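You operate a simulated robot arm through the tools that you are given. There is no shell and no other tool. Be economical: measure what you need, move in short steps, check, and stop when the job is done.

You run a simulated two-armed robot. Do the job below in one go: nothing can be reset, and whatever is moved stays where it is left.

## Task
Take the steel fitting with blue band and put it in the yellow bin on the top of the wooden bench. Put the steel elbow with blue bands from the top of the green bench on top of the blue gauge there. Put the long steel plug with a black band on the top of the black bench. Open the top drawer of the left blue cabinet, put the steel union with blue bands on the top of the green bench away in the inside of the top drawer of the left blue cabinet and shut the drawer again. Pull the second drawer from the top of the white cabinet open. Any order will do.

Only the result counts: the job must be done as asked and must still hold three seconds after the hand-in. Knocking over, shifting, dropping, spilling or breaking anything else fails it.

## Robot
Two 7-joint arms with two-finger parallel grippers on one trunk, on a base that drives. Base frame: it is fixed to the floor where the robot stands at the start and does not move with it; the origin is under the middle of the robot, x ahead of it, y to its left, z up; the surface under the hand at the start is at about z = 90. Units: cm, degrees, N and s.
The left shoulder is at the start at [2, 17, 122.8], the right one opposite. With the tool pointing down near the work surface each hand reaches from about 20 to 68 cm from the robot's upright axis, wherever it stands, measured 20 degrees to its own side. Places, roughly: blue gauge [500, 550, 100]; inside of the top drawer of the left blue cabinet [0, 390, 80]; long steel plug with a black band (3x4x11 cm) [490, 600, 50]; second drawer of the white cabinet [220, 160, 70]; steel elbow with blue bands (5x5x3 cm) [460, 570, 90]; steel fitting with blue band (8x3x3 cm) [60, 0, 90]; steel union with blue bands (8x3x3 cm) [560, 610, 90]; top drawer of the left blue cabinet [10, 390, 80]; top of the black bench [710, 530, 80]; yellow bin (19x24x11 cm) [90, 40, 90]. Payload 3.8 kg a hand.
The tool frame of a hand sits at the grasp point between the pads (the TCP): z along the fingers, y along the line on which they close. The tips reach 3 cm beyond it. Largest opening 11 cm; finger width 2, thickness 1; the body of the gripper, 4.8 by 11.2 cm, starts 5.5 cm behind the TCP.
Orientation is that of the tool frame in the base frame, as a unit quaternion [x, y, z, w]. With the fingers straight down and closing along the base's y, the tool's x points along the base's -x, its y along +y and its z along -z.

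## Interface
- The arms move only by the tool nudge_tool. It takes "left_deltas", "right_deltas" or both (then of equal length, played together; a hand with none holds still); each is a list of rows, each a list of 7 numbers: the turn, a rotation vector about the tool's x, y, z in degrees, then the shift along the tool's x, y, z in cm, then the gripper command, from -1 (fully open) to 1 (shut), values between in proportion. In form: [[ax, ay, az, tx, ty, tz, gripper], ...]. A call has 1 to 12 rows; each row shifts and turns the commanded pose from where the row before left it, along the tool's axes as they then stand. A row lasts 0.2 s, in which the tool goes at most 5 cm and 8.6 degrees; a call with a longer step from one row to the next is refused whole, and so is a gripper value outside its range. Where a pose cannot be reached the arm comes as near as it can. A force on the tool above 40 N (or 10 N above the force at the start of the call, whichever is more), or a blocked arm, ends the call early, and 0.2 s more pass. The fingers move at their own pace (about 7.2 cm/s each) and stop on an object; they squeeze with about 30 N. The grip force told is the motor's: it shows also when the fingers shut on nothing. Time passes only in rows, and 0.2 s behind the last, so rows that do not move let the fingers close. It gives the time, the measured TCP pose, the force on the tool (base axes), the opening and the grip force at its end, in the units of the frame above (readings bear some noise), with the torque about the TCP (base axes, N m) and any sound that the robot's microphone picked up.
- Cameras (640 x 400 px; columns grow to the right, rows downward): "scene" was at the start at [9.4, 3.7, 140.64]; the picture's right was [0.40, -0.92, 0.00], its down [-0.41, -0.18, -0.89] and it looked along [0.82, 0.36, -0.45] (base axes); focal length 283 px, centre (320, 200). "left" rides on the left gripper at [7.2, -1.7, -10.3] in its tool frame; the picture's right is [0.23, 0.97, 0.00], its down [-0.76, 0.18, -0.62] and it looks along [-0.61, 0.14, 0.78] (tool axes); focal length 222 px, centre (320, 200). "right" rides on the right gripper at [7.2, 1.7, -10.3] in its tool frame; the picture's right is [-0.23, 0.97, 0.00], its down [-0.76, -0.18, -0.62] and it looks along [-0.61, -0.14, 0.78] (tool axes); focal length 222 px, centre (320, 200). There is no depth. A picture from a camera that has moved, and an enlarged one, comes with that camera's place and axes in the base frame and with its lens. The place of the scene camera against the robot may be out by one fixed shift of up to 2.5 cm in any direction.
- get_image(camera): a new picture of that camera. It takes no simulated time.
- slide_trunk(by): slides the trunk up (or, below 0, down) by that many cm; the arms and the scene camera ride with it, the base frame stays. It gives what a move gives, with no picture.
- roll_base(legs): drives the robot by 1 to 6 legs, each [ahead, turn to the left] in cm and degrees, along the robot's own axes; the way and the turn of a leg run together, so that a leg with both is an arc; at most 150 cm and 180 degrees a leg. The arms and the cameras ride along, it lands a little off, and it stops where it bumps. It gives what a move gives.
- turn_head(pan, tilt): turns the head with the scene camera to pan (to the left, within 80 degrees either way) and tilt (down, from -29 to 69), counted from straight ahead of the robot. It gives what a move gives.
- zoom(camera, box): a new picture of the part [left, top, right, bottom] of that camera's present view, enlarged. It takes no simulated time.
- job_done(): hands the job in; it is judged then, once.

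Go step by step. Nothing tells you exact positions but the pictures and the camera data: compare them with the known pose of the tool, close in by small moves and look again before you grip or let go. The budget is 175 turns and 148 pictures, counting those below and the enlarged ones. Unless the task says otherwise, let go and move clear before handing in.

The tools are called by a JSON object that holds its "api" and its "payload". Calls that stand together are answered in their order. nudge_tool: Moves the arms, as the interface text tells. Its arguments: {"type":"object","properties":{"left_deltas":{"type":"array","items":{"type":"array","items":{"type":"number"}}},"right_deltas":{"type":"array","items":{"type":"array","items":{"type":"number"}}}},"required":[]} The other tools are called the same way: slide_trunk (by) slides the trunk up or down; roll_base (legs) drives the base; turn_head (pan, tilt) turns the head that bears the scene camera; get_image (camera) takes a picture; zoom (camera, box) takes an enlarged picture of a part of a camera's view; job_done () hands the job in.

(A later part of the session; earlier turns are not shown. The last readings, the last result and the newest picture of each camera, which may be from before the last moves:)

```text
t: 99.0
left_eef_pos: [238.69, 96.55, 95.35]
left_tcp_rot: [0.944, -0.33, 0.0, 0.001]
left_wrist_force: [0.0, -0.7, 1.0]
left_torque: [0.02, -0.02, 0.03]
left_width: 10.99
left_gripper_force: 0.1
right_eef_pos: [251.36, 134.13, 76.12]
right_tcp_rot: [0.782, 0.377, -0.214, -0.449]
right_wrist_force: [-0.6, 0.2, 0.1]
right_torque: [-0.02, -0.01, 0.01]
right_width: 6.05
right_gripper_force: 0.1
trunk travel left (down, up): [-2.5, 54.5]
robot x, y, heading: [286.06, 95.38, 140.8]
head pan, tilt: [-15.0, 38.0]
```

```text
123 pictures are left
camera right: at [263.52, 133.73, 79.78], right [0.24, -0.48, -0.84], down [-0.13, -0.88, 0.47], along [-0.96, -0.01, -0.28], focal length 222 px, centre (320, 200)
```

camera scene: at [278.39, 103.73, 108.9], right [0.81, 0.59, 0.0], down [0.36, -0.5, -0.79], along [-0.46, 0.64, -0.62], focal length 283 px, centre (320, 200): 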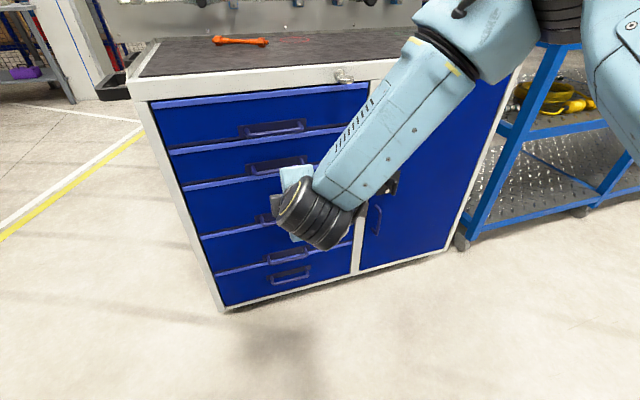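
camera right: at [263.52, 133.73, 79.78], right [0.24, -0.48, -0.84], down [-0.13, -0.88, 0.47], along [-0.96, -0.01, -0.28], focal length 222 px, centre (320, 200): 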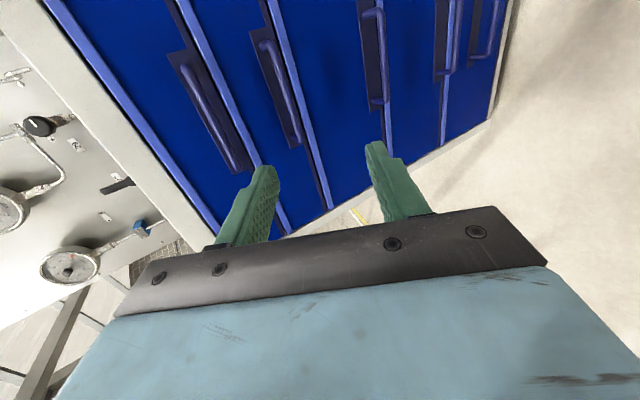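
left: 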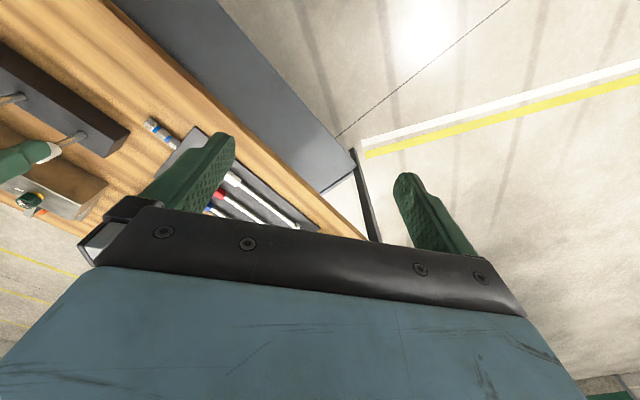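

The arm can now move freely. From the wrist camera the second handle is about 23 cm ahead along the tool and 5 cm up; I go part way and look again.

{"api": "nudge_tool", "payload": {"right_deltas": [[0, 0, 0, 0.8, -2.5, 2, -0.1], [0, 0, 0, 0, -2.5, 3, -0.1], [0, 0, 0, 0, 0, 4, -0.1], [0, 0, 0, 0, 0, 3, -0.1]]}}

{"api": "get_image", "payload": {"camera": "right"}}

{"api": "get_image", "payload": {"camera": "scene"}}

```text
t: 100.0
left_eef_pos: [238.53, 96.61, 95.45]
left_tcp_rot: [0.944, -0.33, -0.001, 0.0]
left_wrist_force: [0.1, 0.0, 0.0]
left_torque: [-0.02, -0.02, -0.03]
left_width: 11.01
left_gripper_force: 0.0
right_eef_pos: [241.76, 142.86, 74.49]
right_tcp_rot: [0.782, 0.376, -0.213, -0.449]
right_wrist_force: [-0.9, -0.3, -0.9]
right_torque: [-0.01, -0.01, 0.03]
right_width: 6.05
right_gripper_force: 0.1
trunk travel left (down, up): [-2.5, 54.5]
robot x, y, heading: [286.03, 95.15, 141.2]
head pan, tilt: [-15.0, 38.0]
```

```text
122 pictures are left
camera right: at [253.98, 142.47, 78.14], right [0.24, -0.48, -0.84], down [-0.13, -0.88, 0.47], along [-0.96, 0.0, -0.28], focal length 222 px, centre (320, 200)
```

right: 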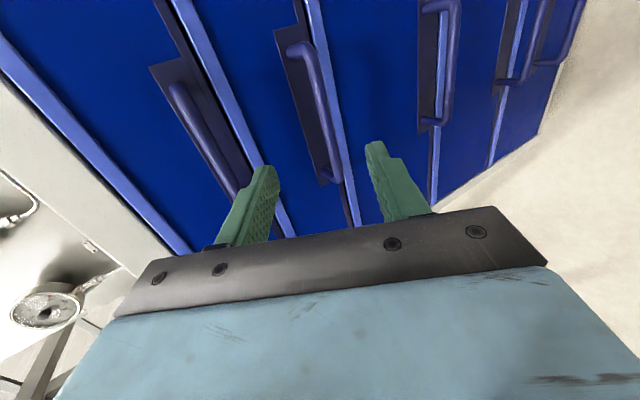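

```text
121 pictures are left
camera scene: at [278.37, 103.74, 108.9], right [0.81, 0.59, 0.0], down [0.36, -0.5, -0.79], along [-0.46, 0.64, -0.62], focal length 283 px, centre (320, 200)
```

scene: 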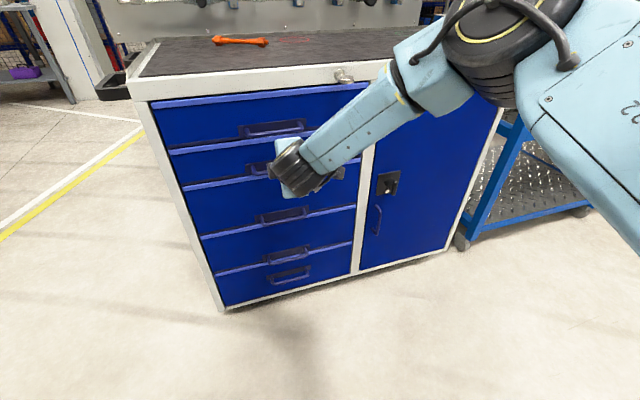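

The handle lies on the tool's line of approach, some 12–18 cm ahead. I advance 7 cm and look again.

{"api": "nudge_tool", "payload": {"right_deltas": [[0, 0, 0, 0, 0, 3, -0.1], [0, 0, 0, 0, 0, 2, -0.1], [0, 0, 0, 0, 0, 2, -0.1]]}}

{"api": "get_image", "payload": {"camera": "right"}}

```text
t: 100.8
left_eef_pos: [238.7, 96.7, 95.34]
left_tcp_rot: [0.944, -0.33, 0.0, 0.0]
left_wrist_force: [0.3, 0.4, 0.3]
left_torque: [0.02, -0.01, -0.01]
left_width: 10.98
left_gripper_force: 0.0
right_eef_pos: [236.93, 146.56, 70.73]
right_tcp_rot: [0.783, 0.375, -0.213, -0.449]
right_wrist_force: [0.0, 0.8, 0.1]
right_torque: [-0.01, 0.01, -0.02]
right_width: 6.06
right_gripper_force: 0.0
trunk travel left (down, up): [-2.5, 54.5]
robot x, y, heading: [286.16, 95.69, 141.2]
head pan, tilt: [-15.0, 38.0]
```

```text
120 pictures are left
camera right: at [249.18, 146.2, 74.59], right [0.24, -0.48, -0.84], down [-0.13, -0.88, 0.47], along [-0.96, 0.0, -0.27], focal length 222 px, centre (320, 200)
```

right: 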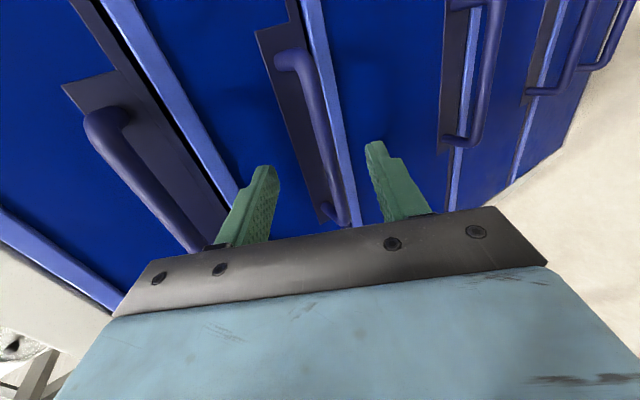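

The bar is about 9 cm ahead and nearly centred between the fingers (1 cm up). I close in further.

{"api": "nudge_tool", "payload": {"right_deltas": [[0, 0, 0, 0, -0.4, 2.5, -0.1], [0, 0, 0, 0, -0.4, 2.5, -0.1]]}}

{"api": "get_image", "payload": {"camera": "right"}}

{"api": "zoom", "payload": {"camera": "scene", "box": [200, 100, 400, 225]}}

```text
t: 101.3
left_eef_pos: [238.88, 96.52, 95.49]
left_tcp_rot: [0.944, -0.33, -0.001, 0.001]
left_wrist_force: [-0.1, 0.4, 0.5]
left_torque: [0.01, -0.01, 0.03]
left_width: 10.99
left_gripper_force: 0.1
right_eef_pos: [234.87, 148.12, 70.26]
right_tcp_rot: [0.782, 0.374, -0.214, -0.451]
right_wrist_force: [23.8, -14.7, 12.8]
right_torque: [0.58, 0.99, 0.11]
right_width: 5.87
right_gripper_force: 0.0
trunk travel left (down, up): [-2.5, 54.5]
robot x, y, heading: [286.41, 95.58, 141.2]
head pan, tilt: [-15.0, 38.0]
stopped in row 2 (right hand): the force on the tool passed its limit at 88 N (the readings are from after the stop); the commanded pose is now the measured one
```

```text
119 pictures are left
camera right: at [247.15, 147.68, 73.9], right [0.24, -0.48, -0.84], down [-0.13, -0.88, 0.46], along [-0.96, 0.0, -0.27], focal length 222 px, centre (320, 200)
```

right: 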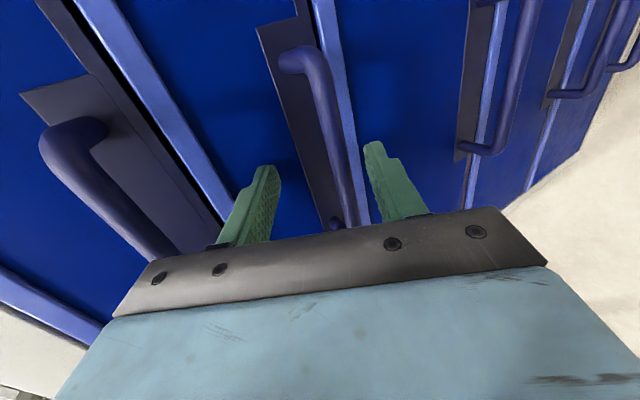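

```text
3.20 times, centred on (300, 162) of scene
camera zoom: at [278.69, 103.51, 108.96], right [0.81, 0.59, 0.0], down [0.36, -0.5, -0.79], along [-0.47, 0.64, -0.61], focal length 905 px, centre (384, 320)
```

zoom: 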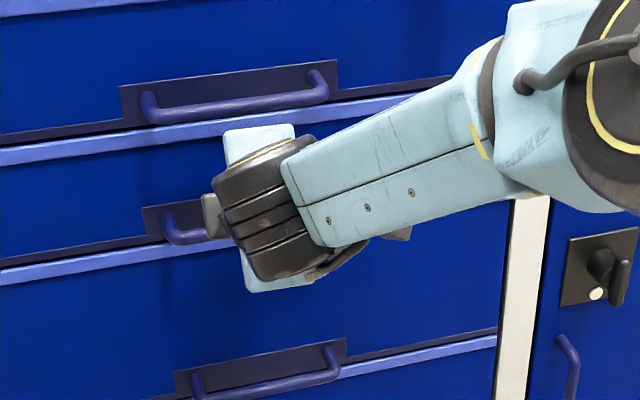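

The upper fingertip touched the drawer face, which puts the bar between the fingers already. I back off 0.4 cm and close.

{"api": "nudge_tool", "payload": {"right_deltas": [[0, 0, 0, 0, 0, -0.5, -0.1], [0, 0, 0, 0, 0, 0, 0.3], [0, 0, 0, 0, 0, 0, 1], [0, 0, 0, 0, 0, 0, 1], [0, 0, 0, 0, 0, 0, 1], [0, 0, 0, 0, 0, 0, 1]]}}

{"api": "get_image", "payload": {"camera": "right"}}

```text
t: 102.7
left_eef_pos: [238.61, 96.73, 95.35]
left_tcp_rot: [0.943, -0.331, 0.001, 0.001]
left_wrist_force: [-0.3, 0.7, -0.7]
left_torque: [0.01, -0.02, 0.0]
left_width: 11.01
left_gripper_force: 0.0
right_eef_pos: [235.4, 147.8, 69.01]
right_tcp_rot: [0.785, 0.38, -0.208, -0.443]
right_wrist_force: [0.1, 2.4, -2.2]
right_torque: [0.38, -0.34, 1.0]
right_width: 1.17
right_gripper_force: 45.2
trunk travel left (down, up): [-2.5, 54.5]
robot x, y, heading: [286.28, 95.48, 140.8]
head pan, tilt: [-15.0, 38.0]
stopped in row 6 (right hand): the force on the tool passed its limit at 41 N (the readings are from after the stop); the commanded pose is now the measured one
```

```text
117 pictures are left
camera right: at [247.57, 147.41, 72.99], right [0.26, -0.49, -0.83], down [-0.14, -0.87, 0.47], along [-0.96, -0.01, -0.29], focal length 222 px, centre (320, 200)
```

right: 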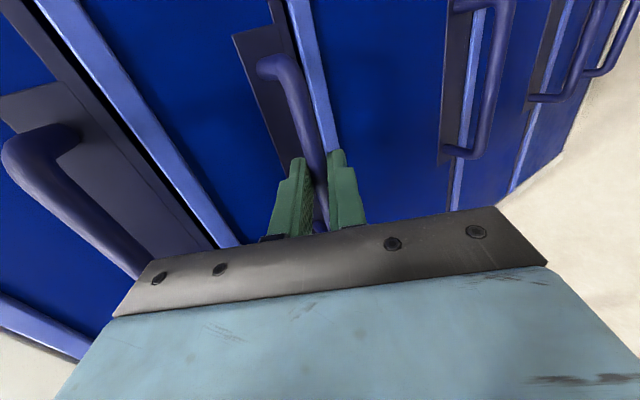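

The bar is gripped (1.2 cm). I pull straight out along the face normal with the arm.

{"api": "nudge_tool", "payload": {"right_deltas": [[0, 0, 0, 0.05, 0.5, -0.86, 1], [0, 0, 0, 0.1, 1.0, -1.72, 1], [0, 0, 0, 0.1, 1.0, -1.72, 1], [0, 0, 0, 0.1, 1.0, -1.72, 1], [0, 0, 0, 0.1, 1.0, -1.72, 1]]}}

{"api": "get_image", "payload": {"camera": "scene"}}

```text
t: 103.9
left_eef_pos: [238.72, 96.73, 95.22]
left_tcp_rot: [0.944, -0.331, 0.0, 0.001]
left_wrist_force: [-1.2, 0.8, -0.5]
left_torque: [0.0, 0.02, 0.01]
left_width: 10.98
left_gripper_force: 0.0
right_eef_pos: [242.75, 142.39, 69.02]
right_tcp_rot: [0.787, 0.377, -0.208, -0.441]
right_wrist_force: [4.3, 2.7, -10.5]
right_torque: [0.85, -0.9, -0.32]
right_width: 1.17
right_gripper_force: 45.1
trunk travel left (down, up): [-2.5, 54.5]
robot x, y, heading: [286.24, 95.1, 141.0]
head pan, tilt: [-15.0, 38.0]
```

```text
116 pictures are left
camera scene: at [278.44, 103.76, 108.89], right [0.81, 0.59, 0.0], down [0.36, -0.5, -0.79], along [-0.46, 0.64, -0.62], focal length 283 px, centre (320, 200)
```

scene: 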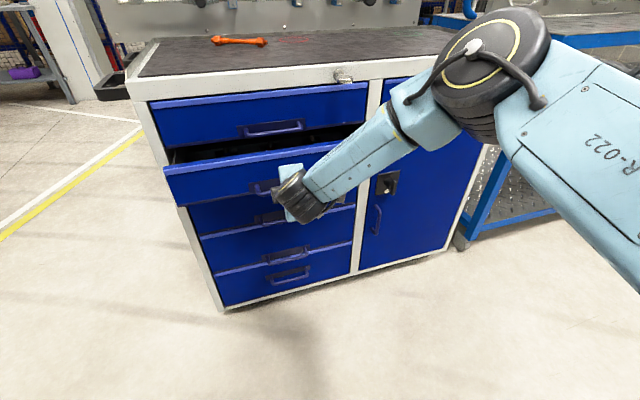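

The drawer is coming out smoothly. Continue the pull.

{"api": "nudge_tool", "payload": {"right_deltas": [[0, 0, 0, 0.1, 1.0, -1.72, 1], [0, 0, 0, 0.1, 1.0, -1.72, 1], [0, 0, 0, 0.1, 1.0, -1.72, 1], [0, 0, 0, 0.1, 1.0, -1.72, 1], [0, 0, 0, 0.1, 1.0, -1.72, 1], [0, 0, 0, 0.1, 1.0, -1.72, 1], [0, 0, 0, 0.1, 1.0, -1.72, 1], [0, 0, 0, 0.1, 1.0, -1.72, 1], [0, 0, 0, 0.1, 1.0, -1.72, 1], [0, 0, 0, 0.1, 1.0, -1.72, 1]]}}

{"api": "get_image", "payload": {"camera": "scene"}}

```text
t: 106.1
left_eef_pos: [238.72, 96.65, 95.48]
left_tcp_rot: [0.944, -0.33, 0.0, 0.001]
left_wrist_force: [-0.6, 0.5, -0.1]
left_torque: [0.04, -0.03, 0.01]
left_width: 11.01
left_gripper_force: 0.0
right_eef_pos: [258.66, 130.76, 69.05]
right_tcp_rot: [0.789, 0.383, -0.205, -0.435]
right_wrist_force: [2.8, -1.5, -8.0]
right_torque: [0.62, -0.83, 0.22]
right_width: 1.19
right_gripper_force: 44.7
trunk travel left (down, up): [-2.5, 54.5]
robot x, y, heading: [286.17, 95.16, 140.9]
head pan, tilt: [-15.0, 38.0]
stopped in row 10 (right hand): the force on the tool passed its limit at 41 N (the readings are from after the stop); the commanded pose is now the measured one
```

```text
115 pictures are left
camera scene: at [278.44, 103.68, 108.95], right [0.81, 0.59, 0.0], down [0.36, -0.5, -0.79], along [-0.46, 0.64, -0.62], focal length 283 px, centre (320, 200)
```

scene: 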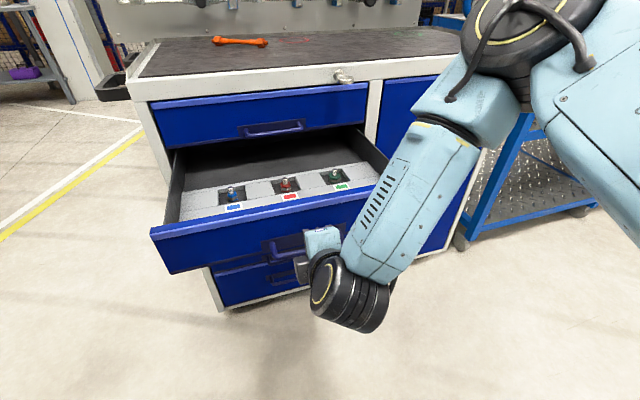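

It is out about 29 cm; I check whether that is the end stop with one more gentle pull.

{"api": "nudge_tool", "payload": {"right_deltas": [[0, 0, 0, 0.05, 0.5, -0.86, 1], [0, 0, 0, 0.05, 0.5, -0.86, 1], [0, 0, 0, 0.05, 0.5, -0.86, 1]]}}

```text
t: 106.9
left_eef_pos: [238.56, 96.77, 95.46]
left_tcp_rot: [0.944, -0.33, 0.001, 0.001]
left_wrist_force: [0.0, -0.3, 0.4]
left_torque: [0.0, 0.0, -0.05]
left_width: 11.0
left_gripper_force: 0.1
right_eef_pos: [261.01, 129.12, 69.04]
right_tcp_rot: [0.79, 0.383, -0.206, -0.433]
right_wrist_force: [-1.1, -5.2, -25.7]
right_torque: [0.84, -1.09, -0.35]
right_width: 1.19
right_gripper_force: 45.0
trunk travel left (down, up): [-2.5, 54.5]
robot x, y, heading: [285.99, 95.5, 140.8]
head pan, tilt: [-15.0, 38.0]
```

It still slides; I correct for the upward drift and pull a bit more.

{"api": "nudge_tool", "payload": {"right_deltas": [[0, 0, 0, 0.05, 0.8, -0.8, 1], [0, 0, 0, 0.1, 1.12, -1.68, 1], [0, 0, 0, 0.1, 1.12, -1.68, 1], [0, 0, 0, 0.1, 1.12, -1.68, 1], [0, 0, 0, 0.1, 1.12, -1.68, 1]]}}

{"api": "get_image", "payload": {"camera": "scene"}}

```text
t: 107.7
left_eef_pos: [238.51, 96.87, 95.35]
left_tcp_rot: [0.944, -0.33, 0.0, 0.002]
left_wrist_force: [0.1, 0.0, -0.3]
left_torque: [-0.01, 0.01, -0.01]
left_width: 10.97
left_gripper_force: 0.1
right_eef_pos: [263.91, 126.89, 69.19]
right_tcp_rot: [0.785, 0.375, -0.211, -0.446]
right_wrist_force: [-15.0, 8.8, -16.1]
right_torque: [0.61, -0.45, 0.52]
right_width: 1.18
right_gripper_force: 45.0
trunk travel left (down, up): [-2.5, 54.5]
robot x, y, heading: [285.83, 95.39, 141.1]
head pan, tilt: [-15.0, 38.0]
stopped in row 4 (right hand): the force on the tool passed its limit at 48 N (the readings are from after the stop); the commanded pose is now the measured one
```

```text
114 pictures are left
camera scene: at [278.21, 103.86, 108.88], right [0.81, 0.59, 0.0], down [0.36, -0.5, -0.79], along [-0.46, 0.64, -0.62], focal length 283 px, centre (320, 200)
```

scene: 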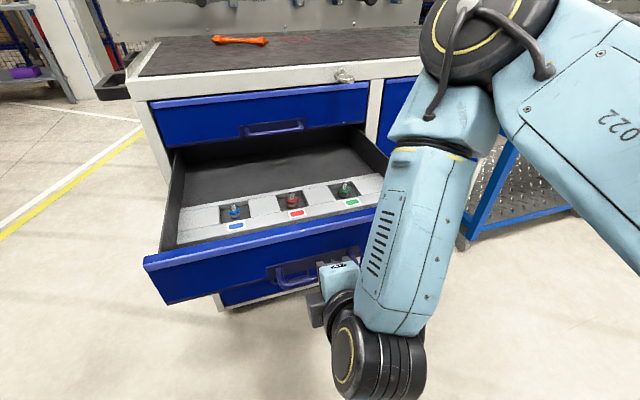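

The end stop is reached, about 35 cm out. I open the fingers, back off along the tool axis, and then roll the base back.

{"api": "nudge_tool", "payload": {"right_deltas": [[0, 0, 0, 0, 0, 0, 0.6], [0, 0, 0, 0, 0, 0, 0], [0, 0, 0, 0, 0, 0, -0.2], [0, 0, 0, 0, 0, 0, -0.2], [0, 0, 0, 0, 0, -2, -0.2], [0, 0, 0, 0, 0, -2, -0.2], [0, 0, 0, 0, 0, -2, -0.2]]}}

{"api": "get_image", "payload": {"camera": "right"}}

```text
t: 109.3
left_eef_pos: [238.64, 96.62, 95.41]
left_tcp_rot: [0.944, -0.33, 0.001, 0.0]
left_wrist_force: [-0.5, 0.4, -0.1]
left_torque: [-0.02, 0.01, -0.01]
left_width: 10.99
left_gripper_force: 0.0
right_eef_pos: [265.28, 123.35, 70.74]
right_tcp_rot: [0.784, 0.375, -0.212, -0.447]
right_wrist_force: [0.1, 0.1, -0.5]
right_torque: [-0.06, 0.02, 0.0]
right_width: 6.6
right_gripper_force: 0.0
right hand out of reach, approached as far as the arm can: row 6, 7
trunk travel left (down, up): [-2.5, 54.5]
robot x, y, heading: [286.34, 95.67, 141.3]
head pan, tilt: [-15.0, 38.0]
```

```text
113 pictures are left
camera right: at [277.57, 122.83, 74.56], right [0.24, -0.49, -0.84], down [-0.13, -0.87, 0.47], along [-0.96, 0.0, -0.28], focal length 222 px, centre (320, 200)
```

right: 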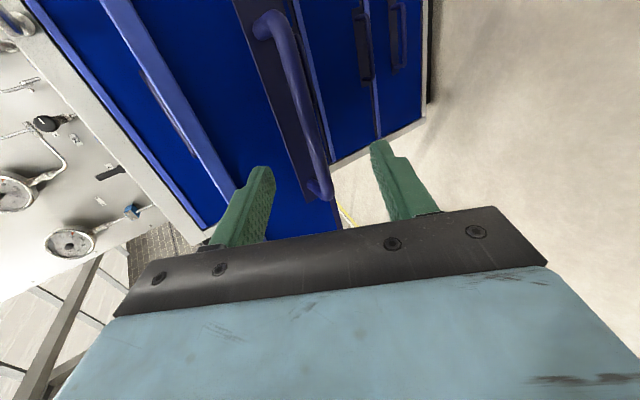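

The bar is free. I roll back, turn toward the far end of the shop, raise the trunk and look.

{"api": "roll_base", "payload": {"legs": [[-25, 0], [0, -80]]}}

{"api": "slide_trunk", "payload": {"by": 30}}

{"api": "turn_head", "payload": {"pan": 0, "tilt": 12}}

{"api": "get_image", "payload": {"camera": "scene"}}

```text
t: 114.5
left_eef_pos: [297.25, 127.11, 95.54]
left_tcp_rot: [-0.518, 0.855, 0.0, 0.0]
left_wrist_force: [0.1, -0.2, 0.0]
left_torque: [-0.05, -0.01, 0.01]
left_width: 11.02
left_gripper_force: 0.0
right_eef_pos: [328.4, 105.97, 70.77]
right_tcp_rot: [0.843, -0.21, 0.12, -0.48]
right_wrist_force: [0.4, 0.0, -0.2]
right_torque: [0.04, 0.0, -0.01]
right_width: 6.6
right_gripper_force: 0.1
trunk travel left (down, up): [-2.5, 54.5]
robot x, y, heading: [304.77, 79.94, 62.0]
head pan, tilt: [-15.0, 38.0]
```

```text
t: 117.5
left_eef_pos: [297.29, 127.14, 125.25]
left_tcp_rot: [-0.518, 0.855, 0.0, 0.0]
left_wrist_force: [-0.5, 0.1, -0.1]
left_torque: [-0.01, 0.01, -0.01]
left_width: 11.02
left_gripper_force: 0.1
right_eef_pos: [328.53, 106.01, 100.77]
right_tcp_rot: [0.843, -0.21, 0.121, -0.48]
right_wrist_force: [0.0, 0.1, 1.1]
right_torque: [0.01, 0.0, 0.03]
right_width: 6.59
right_gripper_force: 0.0
trunk travel left (down, up): [-32.5, 24.5]
robot x, y, heading: [305.32, 80.05, 62.0]
head pan, tilt: [-15.0, 38.0]
```

```text
t: 118.4
left_eef_pos: [297.32, 127.23, 125.31]
left_tcp_rot: [-0.518, 0.855, 0.0, 0.0]
left_wrist_force: [0.2, 0.3, 0.6]
left_torque: [-0.01, 0.02, -0.01]
left_width: 11.02
left_gripper_force: 0.0
right_eef_pos: [328.51, 106.03, 100.78]
right_tcp_rot: [0.844, -0.21, 0.122, -0.479]
right_wrist_force: [-0.4, 0.0, 0.3]
right_torque: [0.01, 0.0, 0.01]
right_width: 6.59
right_gripper_force: 0.1
trunk travel left (down, up): [-32.5, 24.5]
robot x, y, heading: [305.26, 80.25, 62.4]
head pan, tilt: [0.0, 12.0]
```

```text
112 pictures are left
camera scene: at [309.38, 90.33, 143.04], right [0.88, -0.47, 0.0], down [-0.1, -0.18, -0.98], along [0.46, 0.86, -0.21], focal length 283 px, centre (320, 200)
```

scene: 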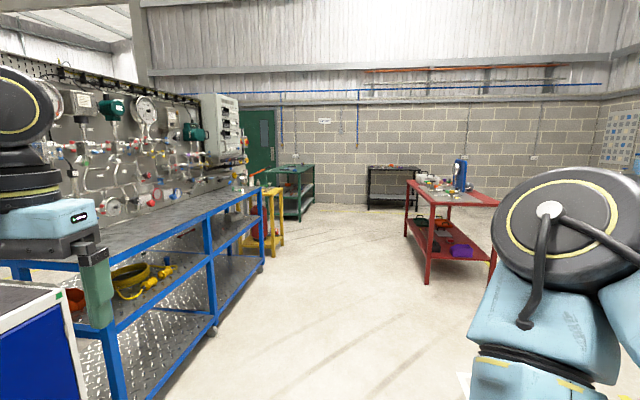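

The green bench stands left of centre, the black bench is farther right, and the corridor is clear. I drive about 2.8 m down it.

{"api": "roll_base", "payload": {"legs": [[0, -3], [140, 0], [140, 0]]}}

{"api": "get_image", "payload": {"camera": "scene"}}

```text
t: 132.4
left_eef_pos: [442.71, 368.43, 125.43]
left_tcp_rot: [-0.499, 0.866, -0.001, -0.001]
left_wrist_force: [0.9, -0.1, -0.7]
left_torque: [0.02, 0.03, -0.01]
left_width: 11.0
left_gripper_force: 0.0
right_eef_pos: [473.06, 346.0, 100.79]
right_tcp_rot: [0.839, -0.228, 0.132, -0.477]
right_wrist_force: [0.4, 0.3, 0.7]
right_torque: [0.01, 0.0, 0.01]
right_width: 6.6
right_gripper_force: 0.0
trunk travel left (down, up): [-32.5, 24.5]
robot x, y, heading: [448.2, 321.51, 59.8]
head pan, tilt: [0.0, 12.0]
```

```text
111 pictures are left
camera scene: at [453.2, 331.19, 143.04], right [0.86, -0.51, 0.0], down [-0.11, -0.18, -0.98], along [0.49, 0.84, -0.21], focal length 283 px, centre (320, 200)
```

scene: 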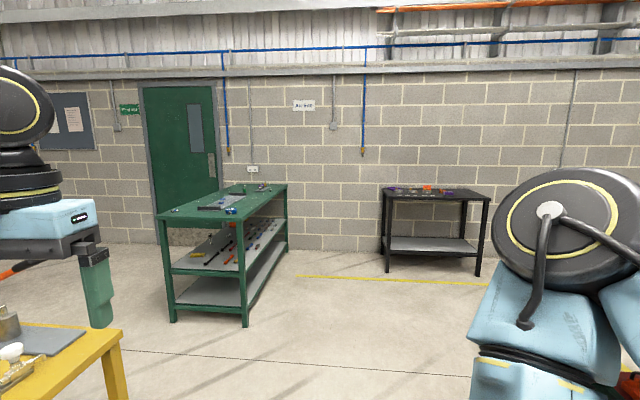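

Green bench: near corners at about [452, 564] and [500, 529], extending ~150 cm at heading 53°, with shelves below. I zoom in.

{"api": "zoom", "payload": {"camera": "scene", "box": [140, 160, 310, 330]}}

{"api": "zoom", "payload": {"camera": "scene", "box": [370, 170, 500, 290]}}

```text
2.35 times, centred on (225, 245) of scene
camera zoom: at [453.2, 331.19, 143.04], right [0.86, -0.51, 0.0], down [-0.11, -0.18, -0.98], along [0.49, 0.84, -0.21], focal length 665 px, centre (544, 94)
```

zoom: 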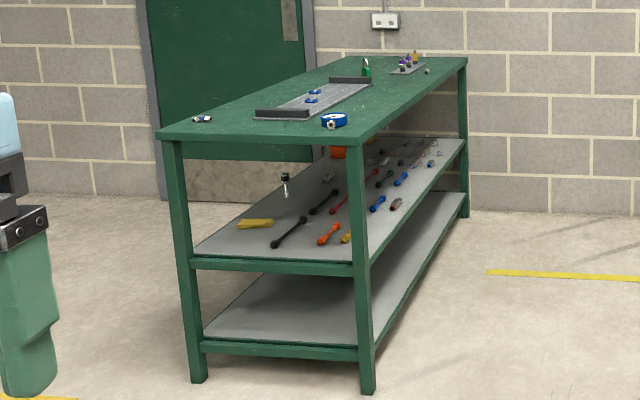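

```text
3.33 times, centred on (435, 230) of scene
camera zoom: at [453.2, 331.19, 143.04], right [0.86, -0.51, 0.0], down [-0.11, -0.18, -0.98], along [0.49, 0.84, -0.21], focal length 943 px, centre (-63, 100)
```

zoom: 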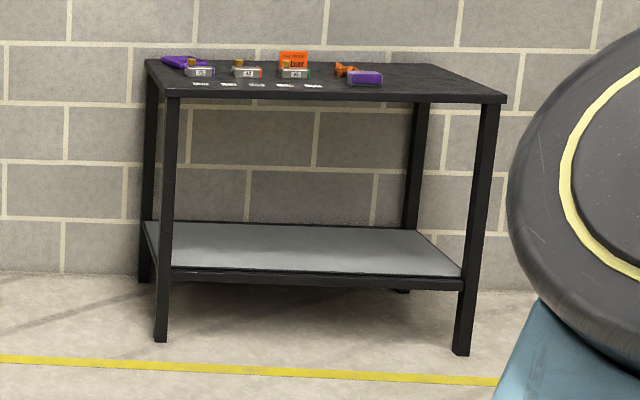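

All the pieces are located: elbow near the bench's near-left corner, gauge near-right, union far along the right edge, plug standing on the middle shelf toward the left side. I set the right hand back to pointing down, then drive to the near short side.

{"api": "nudge_tool", "payload": {"right_deltas": [[0, 0, 8.2, 0, 0, 0, -0.2], [0, 0, 8.2, 0, 0, 0, -0.2], [0, 0, 8.2, 0, 0, 0, -0.2], [0, 0, 8.2, 0, 0, 0, -0.2], [0, 0, 8.2, 0, 0, 0, -0.2], [0, 0, 8.2, 0, 0, 0, -0.2], [0, 0, 8.2, 0, 0, 0, -0.2], [0, 0, 8.2, 0, 0, 0, -0.2], [0, 0, 8.2, 0, 0, 0, -0.2], [0, 0, 8.2, 0, 0, 0, -0.2], [0, 0, 8, 0, 0, 0, -0.2]]}}

{"api": "nudge_tool", "payload": {"right_deltas": [[0, 8.5, 0, 0, 0, -2, -0.2], [0, 8.5, 0, 0, 0, -2, -0.2], [0, 8.5, 0, 0, 0, -2, -0.2], [0, 8.5, 0, 0, 0, -2, -0.2], [0, 8.5, 0, 0, 0, -3, -0.2], [0, 8.5, 0, 0, 0, -3, -0.2], [0, 8.5, 0, 0, 0, -3, -0.2]]}}

{"api": "roll_base", "payload": {"legs": [[0, -4], [120, 0], [0, 69], [95, 0], [0, -69]]}}

{"api": "turn_head", "payload": {"pan": 0, "tilt": 40}}

{"api": "get_image", "payload": {"camera": "scene"}}

```text
t: 134.8
left_eef_pos: [442.69, 368.46, 125.34]
left_tcp_rot: [-0.499, 0.866, 0.001, -0.001]
left_wrist_force: [0.0, 0.2, -0.2]
left_torque: [0.01, -0.02, 0.06]
left_width: 11.02
left_gripper_force: 0.0
right_eef_pos: [472.84, 346.13, 100.75]
right_tcp_rot: [-0.431, 0.754, 0.246, 0.429]
right_wrist_force: [-0.6, 0.1, 0.1]
right_torque: [0.03, -0.02, 0.01]
right_width: 6.61
right_gripper_force: 0.0
trunk travel left (down, up): [-32.5, 24.5]
robot x, y, heading: [448.65, 321.21, 59.3]
head pan, tilt: [0.0, 12.0]
```

```text
t: 136.4
left_eef_pos: [442.81, 368.4, 125.43]
left_tcp_rot: [-0.499, 0.867, 0.0, -0.001]
left_wrist_force: [-0.3, 0.4, -0.7]
left_torque: [0.01, -0.02, 0.01]
left_width: 11.03
left_gripper_force: 0.0
right_eef_pos: [468.12, 340.98, 114.1]
right_tcp_rot: [-0.497, 0.868, -0.001, -0.002]
right_wrist_force: [0.6, 0.5, 0.4]
right_torque: [0.01, 0.02, 0.03]
right_width: 6.59
right_gripper_force: 0.1
right hand out of reach, approached as far as the arm can: row 1, 2
trunk travel left (down, up): [-32.5, 24.5]
robot x, y, heading: [447.94, 321.68, 59.4]
head pan, tilt: [0.0, 12.0]
```

```text
t: 153.5
left_eef_pos: [467.06, 547.99, 125.37]
left_tcp_rot: [-0.443, 0.897, 0.0, 0.0]
left_wrist_force: [-0.5, 0.2, 0.0]
left_torque: [0.01, -0.02, -0.03]
left_width: 10.98
left_gripper_force: 0.1
right_eef_pos: [488.67, 517.49, 114.02]
right_tcp_rot: [-0.44, 0.898, 0.0, -0.002]
right_wrist_force: [0.2, 0.2, 0.0]
right_torque: [-0.01, -0.01, 0.02]
right_width: 6.59
right_gripper_force: 0.0
trunk travel left (down, up): [-32.5, 24.5]
robot x, y, heading: [466.85, 500.68, 52.5]
head pan, tilt: [0.0, 12.0]
```

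```text
t: 154.4
left_eef_pos: [466.93, 548.12, 125.29]
left_tcp_rot: [-0.443, 0.897, 0.0, -0.001]
left_wrist_force: [0.3, 0.2, 0.3]
left_torque: [0.0, 0.01, 0.0]
left_width: 10.99
left_gripper_force: 0.0
right_eef_pos: [488.71, 517.33, 113.95]
right_tcp_rot: [-0.441, 0.898, -0.001, -0.001]
right_wrist_force: [0.5, 0.0, 0.6]
right_torque: [-0.02, -0.02, 0.01]
right_width: 6.63
right_gripper_force: 0.0
trunk travel left (down, up): [-32.5, 24.5]
robot x, y, heading: [466.76, 500.36, 52.2]
head pan, tilt: [0.0, 40.0]
```

```text
108 pictures are left
camera scene: at [472.15, 508.87, 138.61], right [0.79, -0.61, 0.0], down [-0.39, -0.51, -0.77], along [0.47, 0.61, -0.64], focal length 283 px, centre (320, 200)
```

scene: 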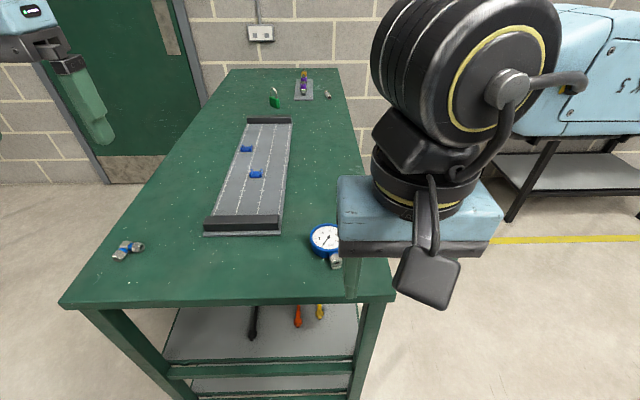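

The elbow is at about [464, 566] and the gauge at about [497.5, 540], face up. I turn left 25° so the left hand can reach the elbow, and zoom on both.

{"api": "zoom", "payload": {"camera": "scene", "box": [90, 215, 170, 275]}}

{"api": "zoom", "payload": {"camera": "scene", "box": [290, 205, 360, 280]}}

{"api": "roll_base", "payload": {"legs": [[0, 25]]}}

{"api": "get_image", "payload": {"camera": "left"}}

```text
6.67 times, centred on (130, 245) of scene
camera zoom: at [472.15, 508.87, 138.61], right [0.79, -0.61, 0.0], down [-0.39, -0.51, -0.77], along [0.47, 0.61, -0.64], focal length 1885 px, centre (1587, -100)
```

zoom: 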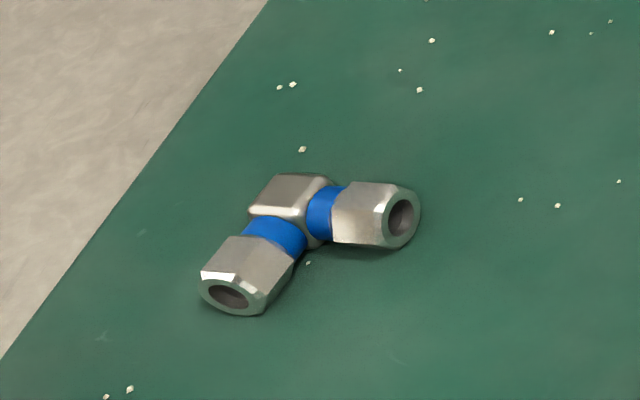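

```text
5.33 times, centred on (325, 242) of scene
camera zoom: at [472.15, 508.87, 138.61], right [0.79, -0.61, 0.0], down [-0.39, -0.51, -0.77], along [0.47, 0.61, -0.64], focal length 1508 px, centre (293, -27)
```

zoom: 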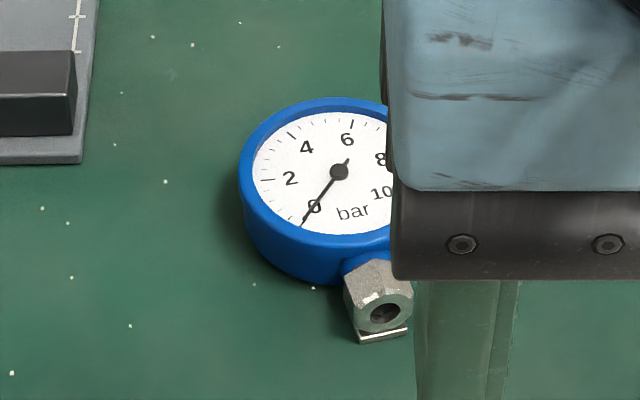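

```text
t: 156.1
left_eef_pos: [446.72, 543.61, 125.27]
left_tcp_rot: [-0.628, 0.778, 0.0, 0.0]
left_wrist_force: [0.6, 0.5, -0.2]
left_torque: [0.02, 0.0, -0.01]
left_width: 10.99
left_gripper_force: 0.1
right_eef_pos: [479.28, 525.07, 114.03]
right_tcp_rot: [-0.625, 0.78, -0.001, 0.0]
right_wrist_force: [-0.1, -0.3, -0.5]
right_torque: [0.01, -0.02, -0.02]
right_width: 6.61
right_gripper_force: 0.0
trunk travel left (down, up): [-32.5, 24.5]
robot x, y, heading: [466.5, 500.31, 77.6]
head pan, tilt: [0.0, 40.0]
```

```text
105 pictures are left
camera left: at [446.81, 536.12, 135.7], right [-1.0, -0.02, 0.0], down [-0.01, 0.78, 0.62], along [-0.01, 0.62, -0.78], focal length 222 px, centre (320, 200)
```

left: 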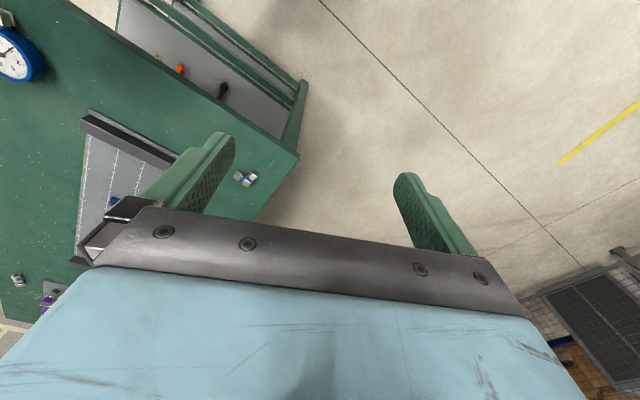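

The elbow is an L: corner at [463.8, 566.5], one leg toward heading -129° and the other toward -43°. I'll grip the first leg across, which needs a 30° hand turn. Moving the left hand above it.

{"api": "nudge_tool", "payload": {"left_deltas": [[0, 0, 0, -3.95, -1.78, 1, -1], [0, 0, 0, -3.95, -1.78, 1, -0.5], [0, 0, 0, -3.95, -1.78, 1, -0.1], [0, 0, 0, -3.95, -1.78, 1, -0.1], [0, 0, 0, -3.95, -1.78, 1, -0.1], [0, 0, 0, -3.95, -1.78, 1, -0.1], [0, 0, 7.5, 0, 0, 4, -0.1], [0, 0, 7.5, 0, 0, 4, -0.1], [0, 0, 7.5, 0, 0, 4, -0.1], [0, 0, 7.5, 0, 0, 2, -0.1]]}}

{"api": "get_image", "payload": {"camera": "left"}}

```text
t: 158.3
left_eef_pos: [454.78, 556.88, 104.88]
left_tcp_rot: [-0.404, 0.915, 0.0, 0.001]
left_wrist_force: [-0.3, 0.2, 0.0]
left_torque: [0.0, 0.01, -0.01]
left_width: 6.03
left_gripper_force: 0.1
left hand out of reach, approached as far as the arm can: row 4, 5, 6, 9, 10
right_eef_pos: [479.32, 525.23, 114.0]
right_tcp_rot: [-0.625, 0.78, -0.002, -0.001]
right_wrist_force: [-1.1, -0.5, 0.9]
right_torque: [-0.05, 0.0, 0.02]
right_width: 6.6
right_gripper_force: 0.1
trunk travel left (down, up): [-32.5, 24.5]
robot x, y, heading: [466.93, 500.9, 77.7]
head pan, tilt: [0.0, 40.0]
```

```text
104 pictures are left
camera left: at [451.22, 550.35, 115.17], right [-0.87, 0.49, 0.0], down [0.38, 0.68, 0.62], along [0.3, 0.55, -0.78], focal length 222 px, centre (320, 200)
```

left: 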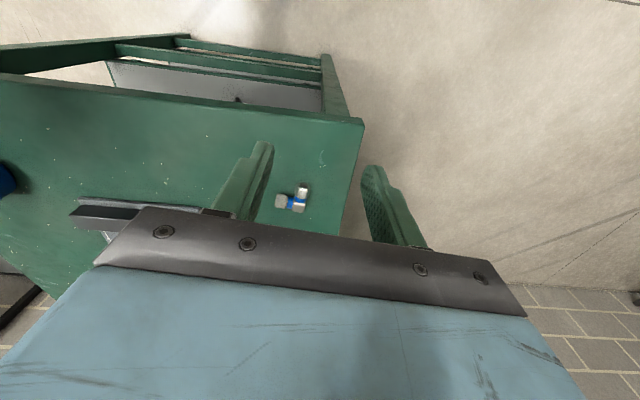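

At lower height it should reach; 10.5 cm more forward.

{"api": "nudge_tool", "payload": {"left_deltas": [[0, 0, 0, 0, 0, 2, -0.1], [0, 0, 0, -3.5, -0.1, 0, -0.1], [0, 0, 0, -3.5, -0.1, 0, -0.1], [0, 0, 0, -3.46, -0.1, 0, -0.1]]}}

{"api": "get_image", "payload": {"camera": "left"}}

```text
t: 159.3
left_eef_pos: [454.74, 557.42, 105.9]
left_tcp_rot: [-0.405, 0.914, 0.0, -0.001]
left_wrist_force: [0.8, 0.4, -0.6]
left_torque: [0.0, -0.03, 0.01]
left_width: 6.05
left_gripper_force: 0.1
left hand out of reach, approached as far as the arm can: row 1, 2, 3, 4
right_eef_pos: [479.39, 525.15, 114.06]
right_tcp_rot: [-0.625, 0.78, -0.002, 0.0]
right_wrist_force: [-0.1, -0.2, 0.3]
right_torque: [-0.03, -0.02, 0.03]
right_width: 6.61
right_gripper_force: 0.0
trunk travel left (down, up): [-32.5, 24.5]
robot x, y, heading: [466.66, 500.7, 77.3]
head pan, tilt: [0.0, 40.0]
```

```text
103 pictures are left
camera left: at [451.16, 550.83, 116.31], right [-0.87, 0.49, 0.0], down [0.38, 0.68, 0.62], along [0.3, 0.55, -0.78], focal length 222 px, centre (320, 200)
```

left: 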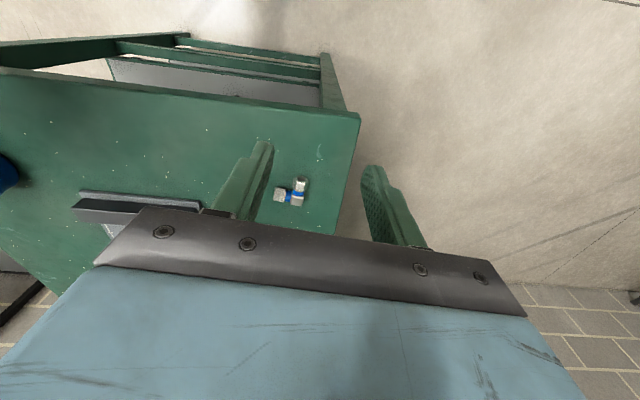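

The clockwise wrist turn is the limit there. I grip the other leg instead, turning the hand the opposite way (93° counter-clockwise).

{"api": "nudge_tool", "payload": {"left_deltas": [[0, 0, -8.45, 0, 0, 0, -0.1], [0, 0, -8.45, 0, 0, 0, -0.1], [0, 0, -8.45, 0, 0, 0, -0.1], [0, 0, -8.45, 0, 0, 0, -0.1], [0, 0, -8.45, 0, 0, 0, -0.1], [0, 0, -8.45, 0, 0, 0, -0.1], [0, 0, -8.45, 0, 0, 0, -0.1], [0, 0, -8.45, 0, 0, 0, -0.1], [0, 0, -8.45, 0, 0, 0, -0.1], [0, 0, -8.45, 0, 0, 0, -0.1], [0, 0, -8.45, 0, 0, 0, -0.1]]}}

```text
t: 161.7
left_eef_pos: [454.73, 557.39, 105.9]
left_tcp_rot: [0.942, -0.334, 0.001, -0.001]
left_wrist_force: [-0.1, -0.5, 0.7]
left_torque: [0.0, -0.02, -0.05]
left_width: 6.05
left_gripper_force: 0.0
right_eef_pos: [479.46, 525.29, 114.08]
right_tcp_rot: [-0.625, 0.78, -0.001, -0.001]
right_wrist_force: [0.4, -0.7, -0.5]
right_torque: [0.0, 0.0, -0.04]
right_width: 6.58
right_gripper_force: 0.0
trunk travel left (down, up): [-32.5, 24.5]
robot x, y, heading: [467.24, 500.63, 77.4]
head pan, tilt: [0.0, 40.0]
```

{"api": "nudge_tool", "payload": {"left_deltas": [[0, 0, 0, 1, -3.15, 1.5, -0.1], [0, 0, 0, 1, -3.15, 1.5, -0.1], [0, 0, 0, 1, -3.15, 1.5, -0.1], [0, 0, 0, 1, -3.15, 1.5, -0.1]]}}

{"api": "get_image", "payload": {"camera": "left"}}

{"api": "get_image", "payload": {"camera": "scene"}}

```text
t: 162.7
left_eef_pos: [455.79, 555.5, 104.39]
left_tcp_rot: [0.942, -0.335, 0.001, 0.0]
left_wrist_force: [0.6, 0.1, 0.2]
left_torque: [-0.01, -0.01, -0.01]
left_width: 6.05
left_gripper_force: 0.1
left hand out of reach, approached as far as the arm can: row 1, 2, 3, 4
right_eef_pos: [479.43, 525.1, 114.01]
right_tcp_rot: [-0.625, 0.781, -0.002, -0.001]
right_wrist_force: [0.2, -0.8, -0.3]
right_torque: [0.04, 0.0, 0.02]
right_width: 6.6
right_gripper_force: 0.0
trunk travel left (down, up): [-32.5, 24.5]
robot x, y, heading: [466.84, 500.66, 77.7]
head pan, tilt: [0.0, 40.0]
```

```text
102 pictures are left
camera left: at [462.54, 552.17, 114.64], right [-0.44, -0.9, 0.0], down [-0.7, 0.34, 0.62], along [-0.56, 0.27, -0.78], focal length 222 px, centre (320, 200)
```

left: 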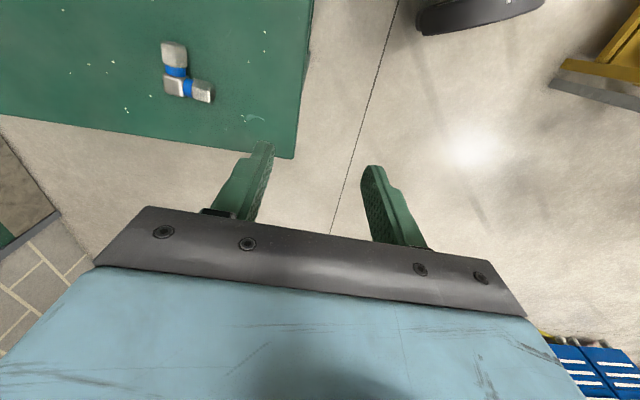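

```text
101 pictures are left
camera scene: at [467.97, 510.82, 138.6], right [0.98, -0.22, 0.0], down [-0.14, -0.63, -0.77], along [0.17, 0.75, -0.64], focal length 283 px, centre (320, 200)
```

scene: 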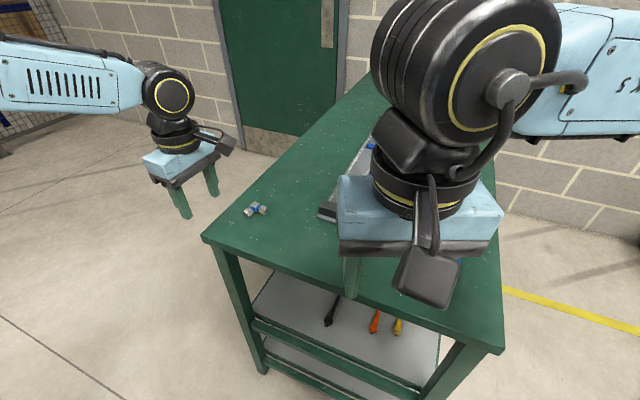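

The arm can't get there from this side. A better stand is the bench's left long side, where the right hand can reach the elbow and the left hand the plug. I raise the left hand and check the way to the left.

{"api": "turn_head", "payload": {"pan": 75, "tilt": 35}}

{"api": "get_image", "payload": {"camera": "scene"}}

```text
t: 164.2
left_eef_pos: [455.76, 555.54, 104.26]
left_tcp_rot: [0.942, -0.335, 0.0, 0.0]
left_wrist_force: [0.1, 0.3, 1.1]
left_torque: [-0.02, -0.03, -0.01]
left_width: 6.05
left_gripper_force: 0.0
right_eef_pos: [479.4, 525.23, 113.99]
right_tcp_rot: [-0.625, 0.78, -0.002, -0.001]
right_wrist_force: [-0.3, 0.2, 0.2]
right_torque: [0.03, 0.0, 0.0]
right_width: 6.58
right_gripper_force: 0.0
trunk travel left (down, up): [-32.5, 24.5]
robot x, y, heading: [466.95, 500.21, 77.6]
head pan, tilt: [75.0, 35.0]
```

```text
100 pictures are left
camera scene: at [458.31, 506.6, 139.36], right [0.46, 0.89, 0.0], down [0.51, -0.27, -0.82], along [-0.73, 0.38, -0.57], focal length 283 px, centre (320, 200)
```

scene: 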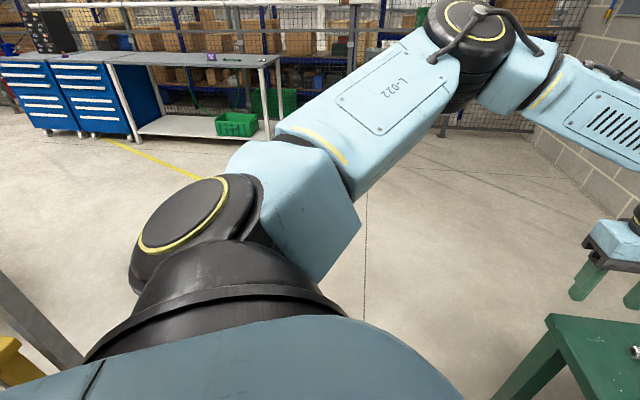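

The way is clear apart from a yellow table well behind. I raise the trunk a little and drive around to the left long side.

{"api": "slide_trunk", "payload": {"by": 8}}

{"api": "roll_base", "payload": {"legs": [[0, 75], [86, 0], [0, -91], [88, 0], [0, -98]]}}

{"api": "turn_head", "payload": {"pan": 0, "tilt": 42}}

{"api": "get_image", "payload": {"camera": "scene"}}

```text
t: 165.4
left_eef_pos: [455.81, 555.52, 112.3]
left_tcp_rot: [0.942, -0.336, 0.0, 0.0]
left_wrist_force: [-0.5, 0.1, 0.7]
left_torque: [-0.01, -0.03, 0.01]
left_width: 6.05
left_gripper_force: 0.0
right_eef_pos: [479.44, 525.27, 122.01]
right_tcp_rot: [-0.625, 0.78, -0.002, -0.001]
right_wrist_force: [0.3, -0.7, -0.4]
right_torque: [0.02, 0.0, -0.02]
right_width: 6.63
right_gripper_force: 0.1
trunk travel left (down, up): [-40.5, 16.5]
robot x, y, heading: [466.61, 500.19, 77.7]
head pan, tilt: [75.0, 35.0]
```

```text
t: 185.3
left_eef_pos: [489.73, 602.87, 112.3]
left_tcp_rot: [-0.219, 0.976, 0.0, 0.0]
left_wrist_force: [-0.3, -0.6, 0.3]
left_torque: [0.0, -0.04, 0.01]
left_width: 6.04
left_gripper_force: 0.1
right_eef_pos: [452.13, 594.82, 122.08]
right_tcp_rot: [0.326, 0.945, -0.001, -0.003]
right_wrist_force: [-0.3, -0.1, 0.0]
right_torque: [-0.02, -0.01, 0.03]
right_width: 6.61
right_gripper_force: 0.1
trunk travel left (down, up): [-40.5, 16.5]
robot x, y, heading: [435.43, 616.8, -38.2]
head pan, tilt: [75.0, 35.0]
```

```text
t: 186.8
left_eef_pos: [489.69, 603.04, 112.31]
left_tcp_rot: [-0.219, 0.976, 0.0, 0.001]
left_wrist_force: [0.2, -0.2, 0.2]
left_torque: [0.01, 0.03, 0.01]
left_width: 6.05
left_gripper_force: 0.1
right_eef_pos: [452.26, 594.81, 122.06]
right_tcp_rot: [0.326, 0.945, 0.0, -0.002]
right_wrist_force: [0.1, -0.4, -0.1]
right_torque: [-0.01, 0.03, -0.04]
right_width: 6.59
right_gripper_force: 0.1
trunk travel left (down, up): [-40.5, 16.5]
robot x, y, heading: [435.59, 616.98, -37.8]
head pan, tilt: [0.0, 42.0]
```

```text
99 pictures are left
camera scene: at [442.47, 610.35, 146.31], right [-0.61, -0.79, 0.0], down [-0.53, 0.41, -0.74], along [0.59, -0.46, -0.67], focal length 283 px, centre (320, 200)
```

scene: 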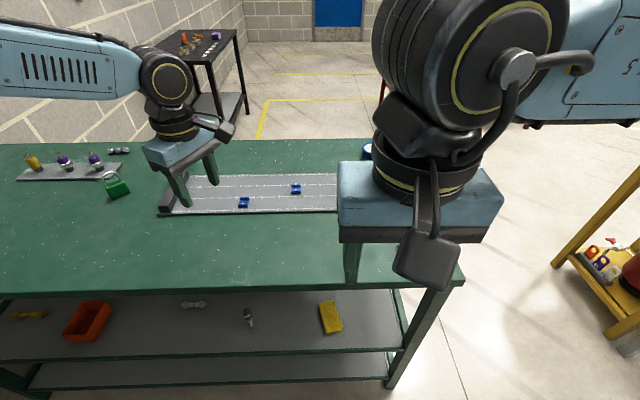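

From here the elbow is 54 cm ahead and 23 cm right, and the right hand's neutral yaw already fits its second leg. I move the right hand above it.

{"api": "nudge_tool", "payload": {"right_deltas": [[0, 0, 0, -3.65, -1.91, 2, -0.1], [0, 0, 0, -3.65, -1.91, 2, -0.1], [0, 0, 0, -3.65, -1.91, 2, -0.1], [0, 0, 0, -3.65, -1.91, 2, -0.1], [0, 0, 0, -3.65, -1.91, 2, -0.1], [0, 0, 0, -3.65, -1.91, 2, -0.1], [0, 0, 0, -3.65, -1.91, 2, -0.1], [0, 0, 0, -3.65, -1.91, 2, -0.1]]}}

{"api": "get_image", "payload": {"camera": "right"}}

```text
t: 188.6
left_eef_pos: [489.76, 602.91, 112.33]
left_tcp_rot: [-0.219, 0.976, 0.0, 0.0]
left_wrist_force: [-0.3, -0.3, 0.6]
left_torque: [-0.04, 0.01, 0.06]
left_width: 6.06
left_gripper_force: 0.1
right_eef_pos: [465.61, 564.8, 106.07]
right_tcp_rot: [0.324, 0.946, 0.001, -0.002]
right_wrist_force: [0.1, -0.7, -0.5]
right_torque: [0.0, 0.0, -0.02]
right_width: 6.03
right_gripper_force: 0.0
trunk travel left (down, up): [-40.5, 16.5]
robot x, y, heading: [435.53, 616.68, -38.1]
head pan, tilt: [0.0, 42.0]
```

```text
98 pictures are left
camera right: at [461.23, 570.73, 116.31], right [0.78, 0.63, 0.0], down [0.49, -0.61, 0.62], along [0.39, -0.48, -0.78], focal length 222 px, centre (320, 200)
```

right: 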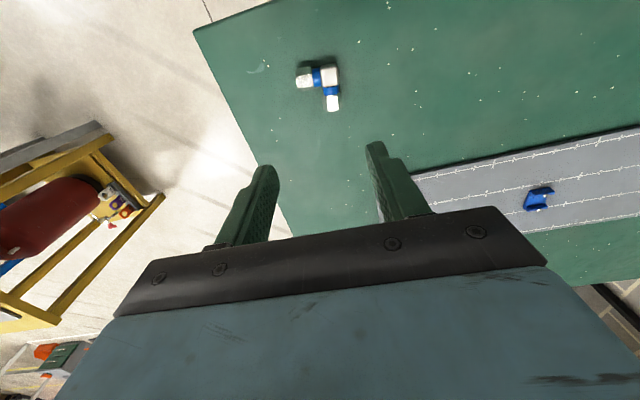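

The elbow's gripping point refines to [466.1, 566.8]. I correct, lower to z≈98 and check.

{"api": "nudge_tool", "payload": {"right_deltas": [[0, 0, 0, 0.83, 1.9, 0, -0.1], [0, 0, 0, 0, 0, 4, -0.1], [0, 0, 0, 0, 0, 4, -0.1]]}}

{"api": "get_image", "payload": {"camera": "right"}}

```text
t: 189.4
left_eef_pos: [489.75, 602.92, 112.24]
left_tcp_rot: [-0.218, 0.976, 0.0, 0.0]
left_wrist_force: [0.3, 0.0, -0.4]
left_torque: [-0.03, 0.02, -0.01]
left_width: 6.03
left_gripper_force: 0.0
right_eef_pos: [466.16, 566.84, 97.88]
right_tcp_rot: [0.326, 0.945, 0.0, -0.001]
right_wrist_force: [-0.2, 0.1, -0.1]
right_torque: [0.0, 0.01, 0.0]
right_width: 6.07
right_gripper_force: 0.0
trunk travel left (down, up): [-40.5, 16.5]
robot x, y, heading: [435.19, 617.13, -37.9]
head pan, tilt: [0.0, 42.0]
```

```text
97 pictures are left
camera right: at [461.58, 572.74, 108.12], right [0.78, 0.63, 0.0], down [0.49, -0.61, 0.62], along [0.39, -0.48, -0.78], focal length 222 px, centre (320, 200)
```

right: 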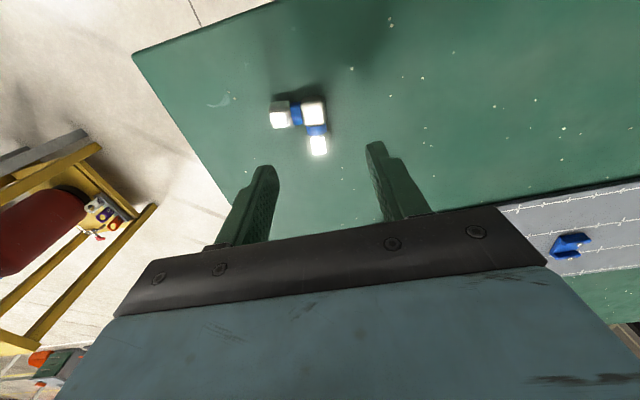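

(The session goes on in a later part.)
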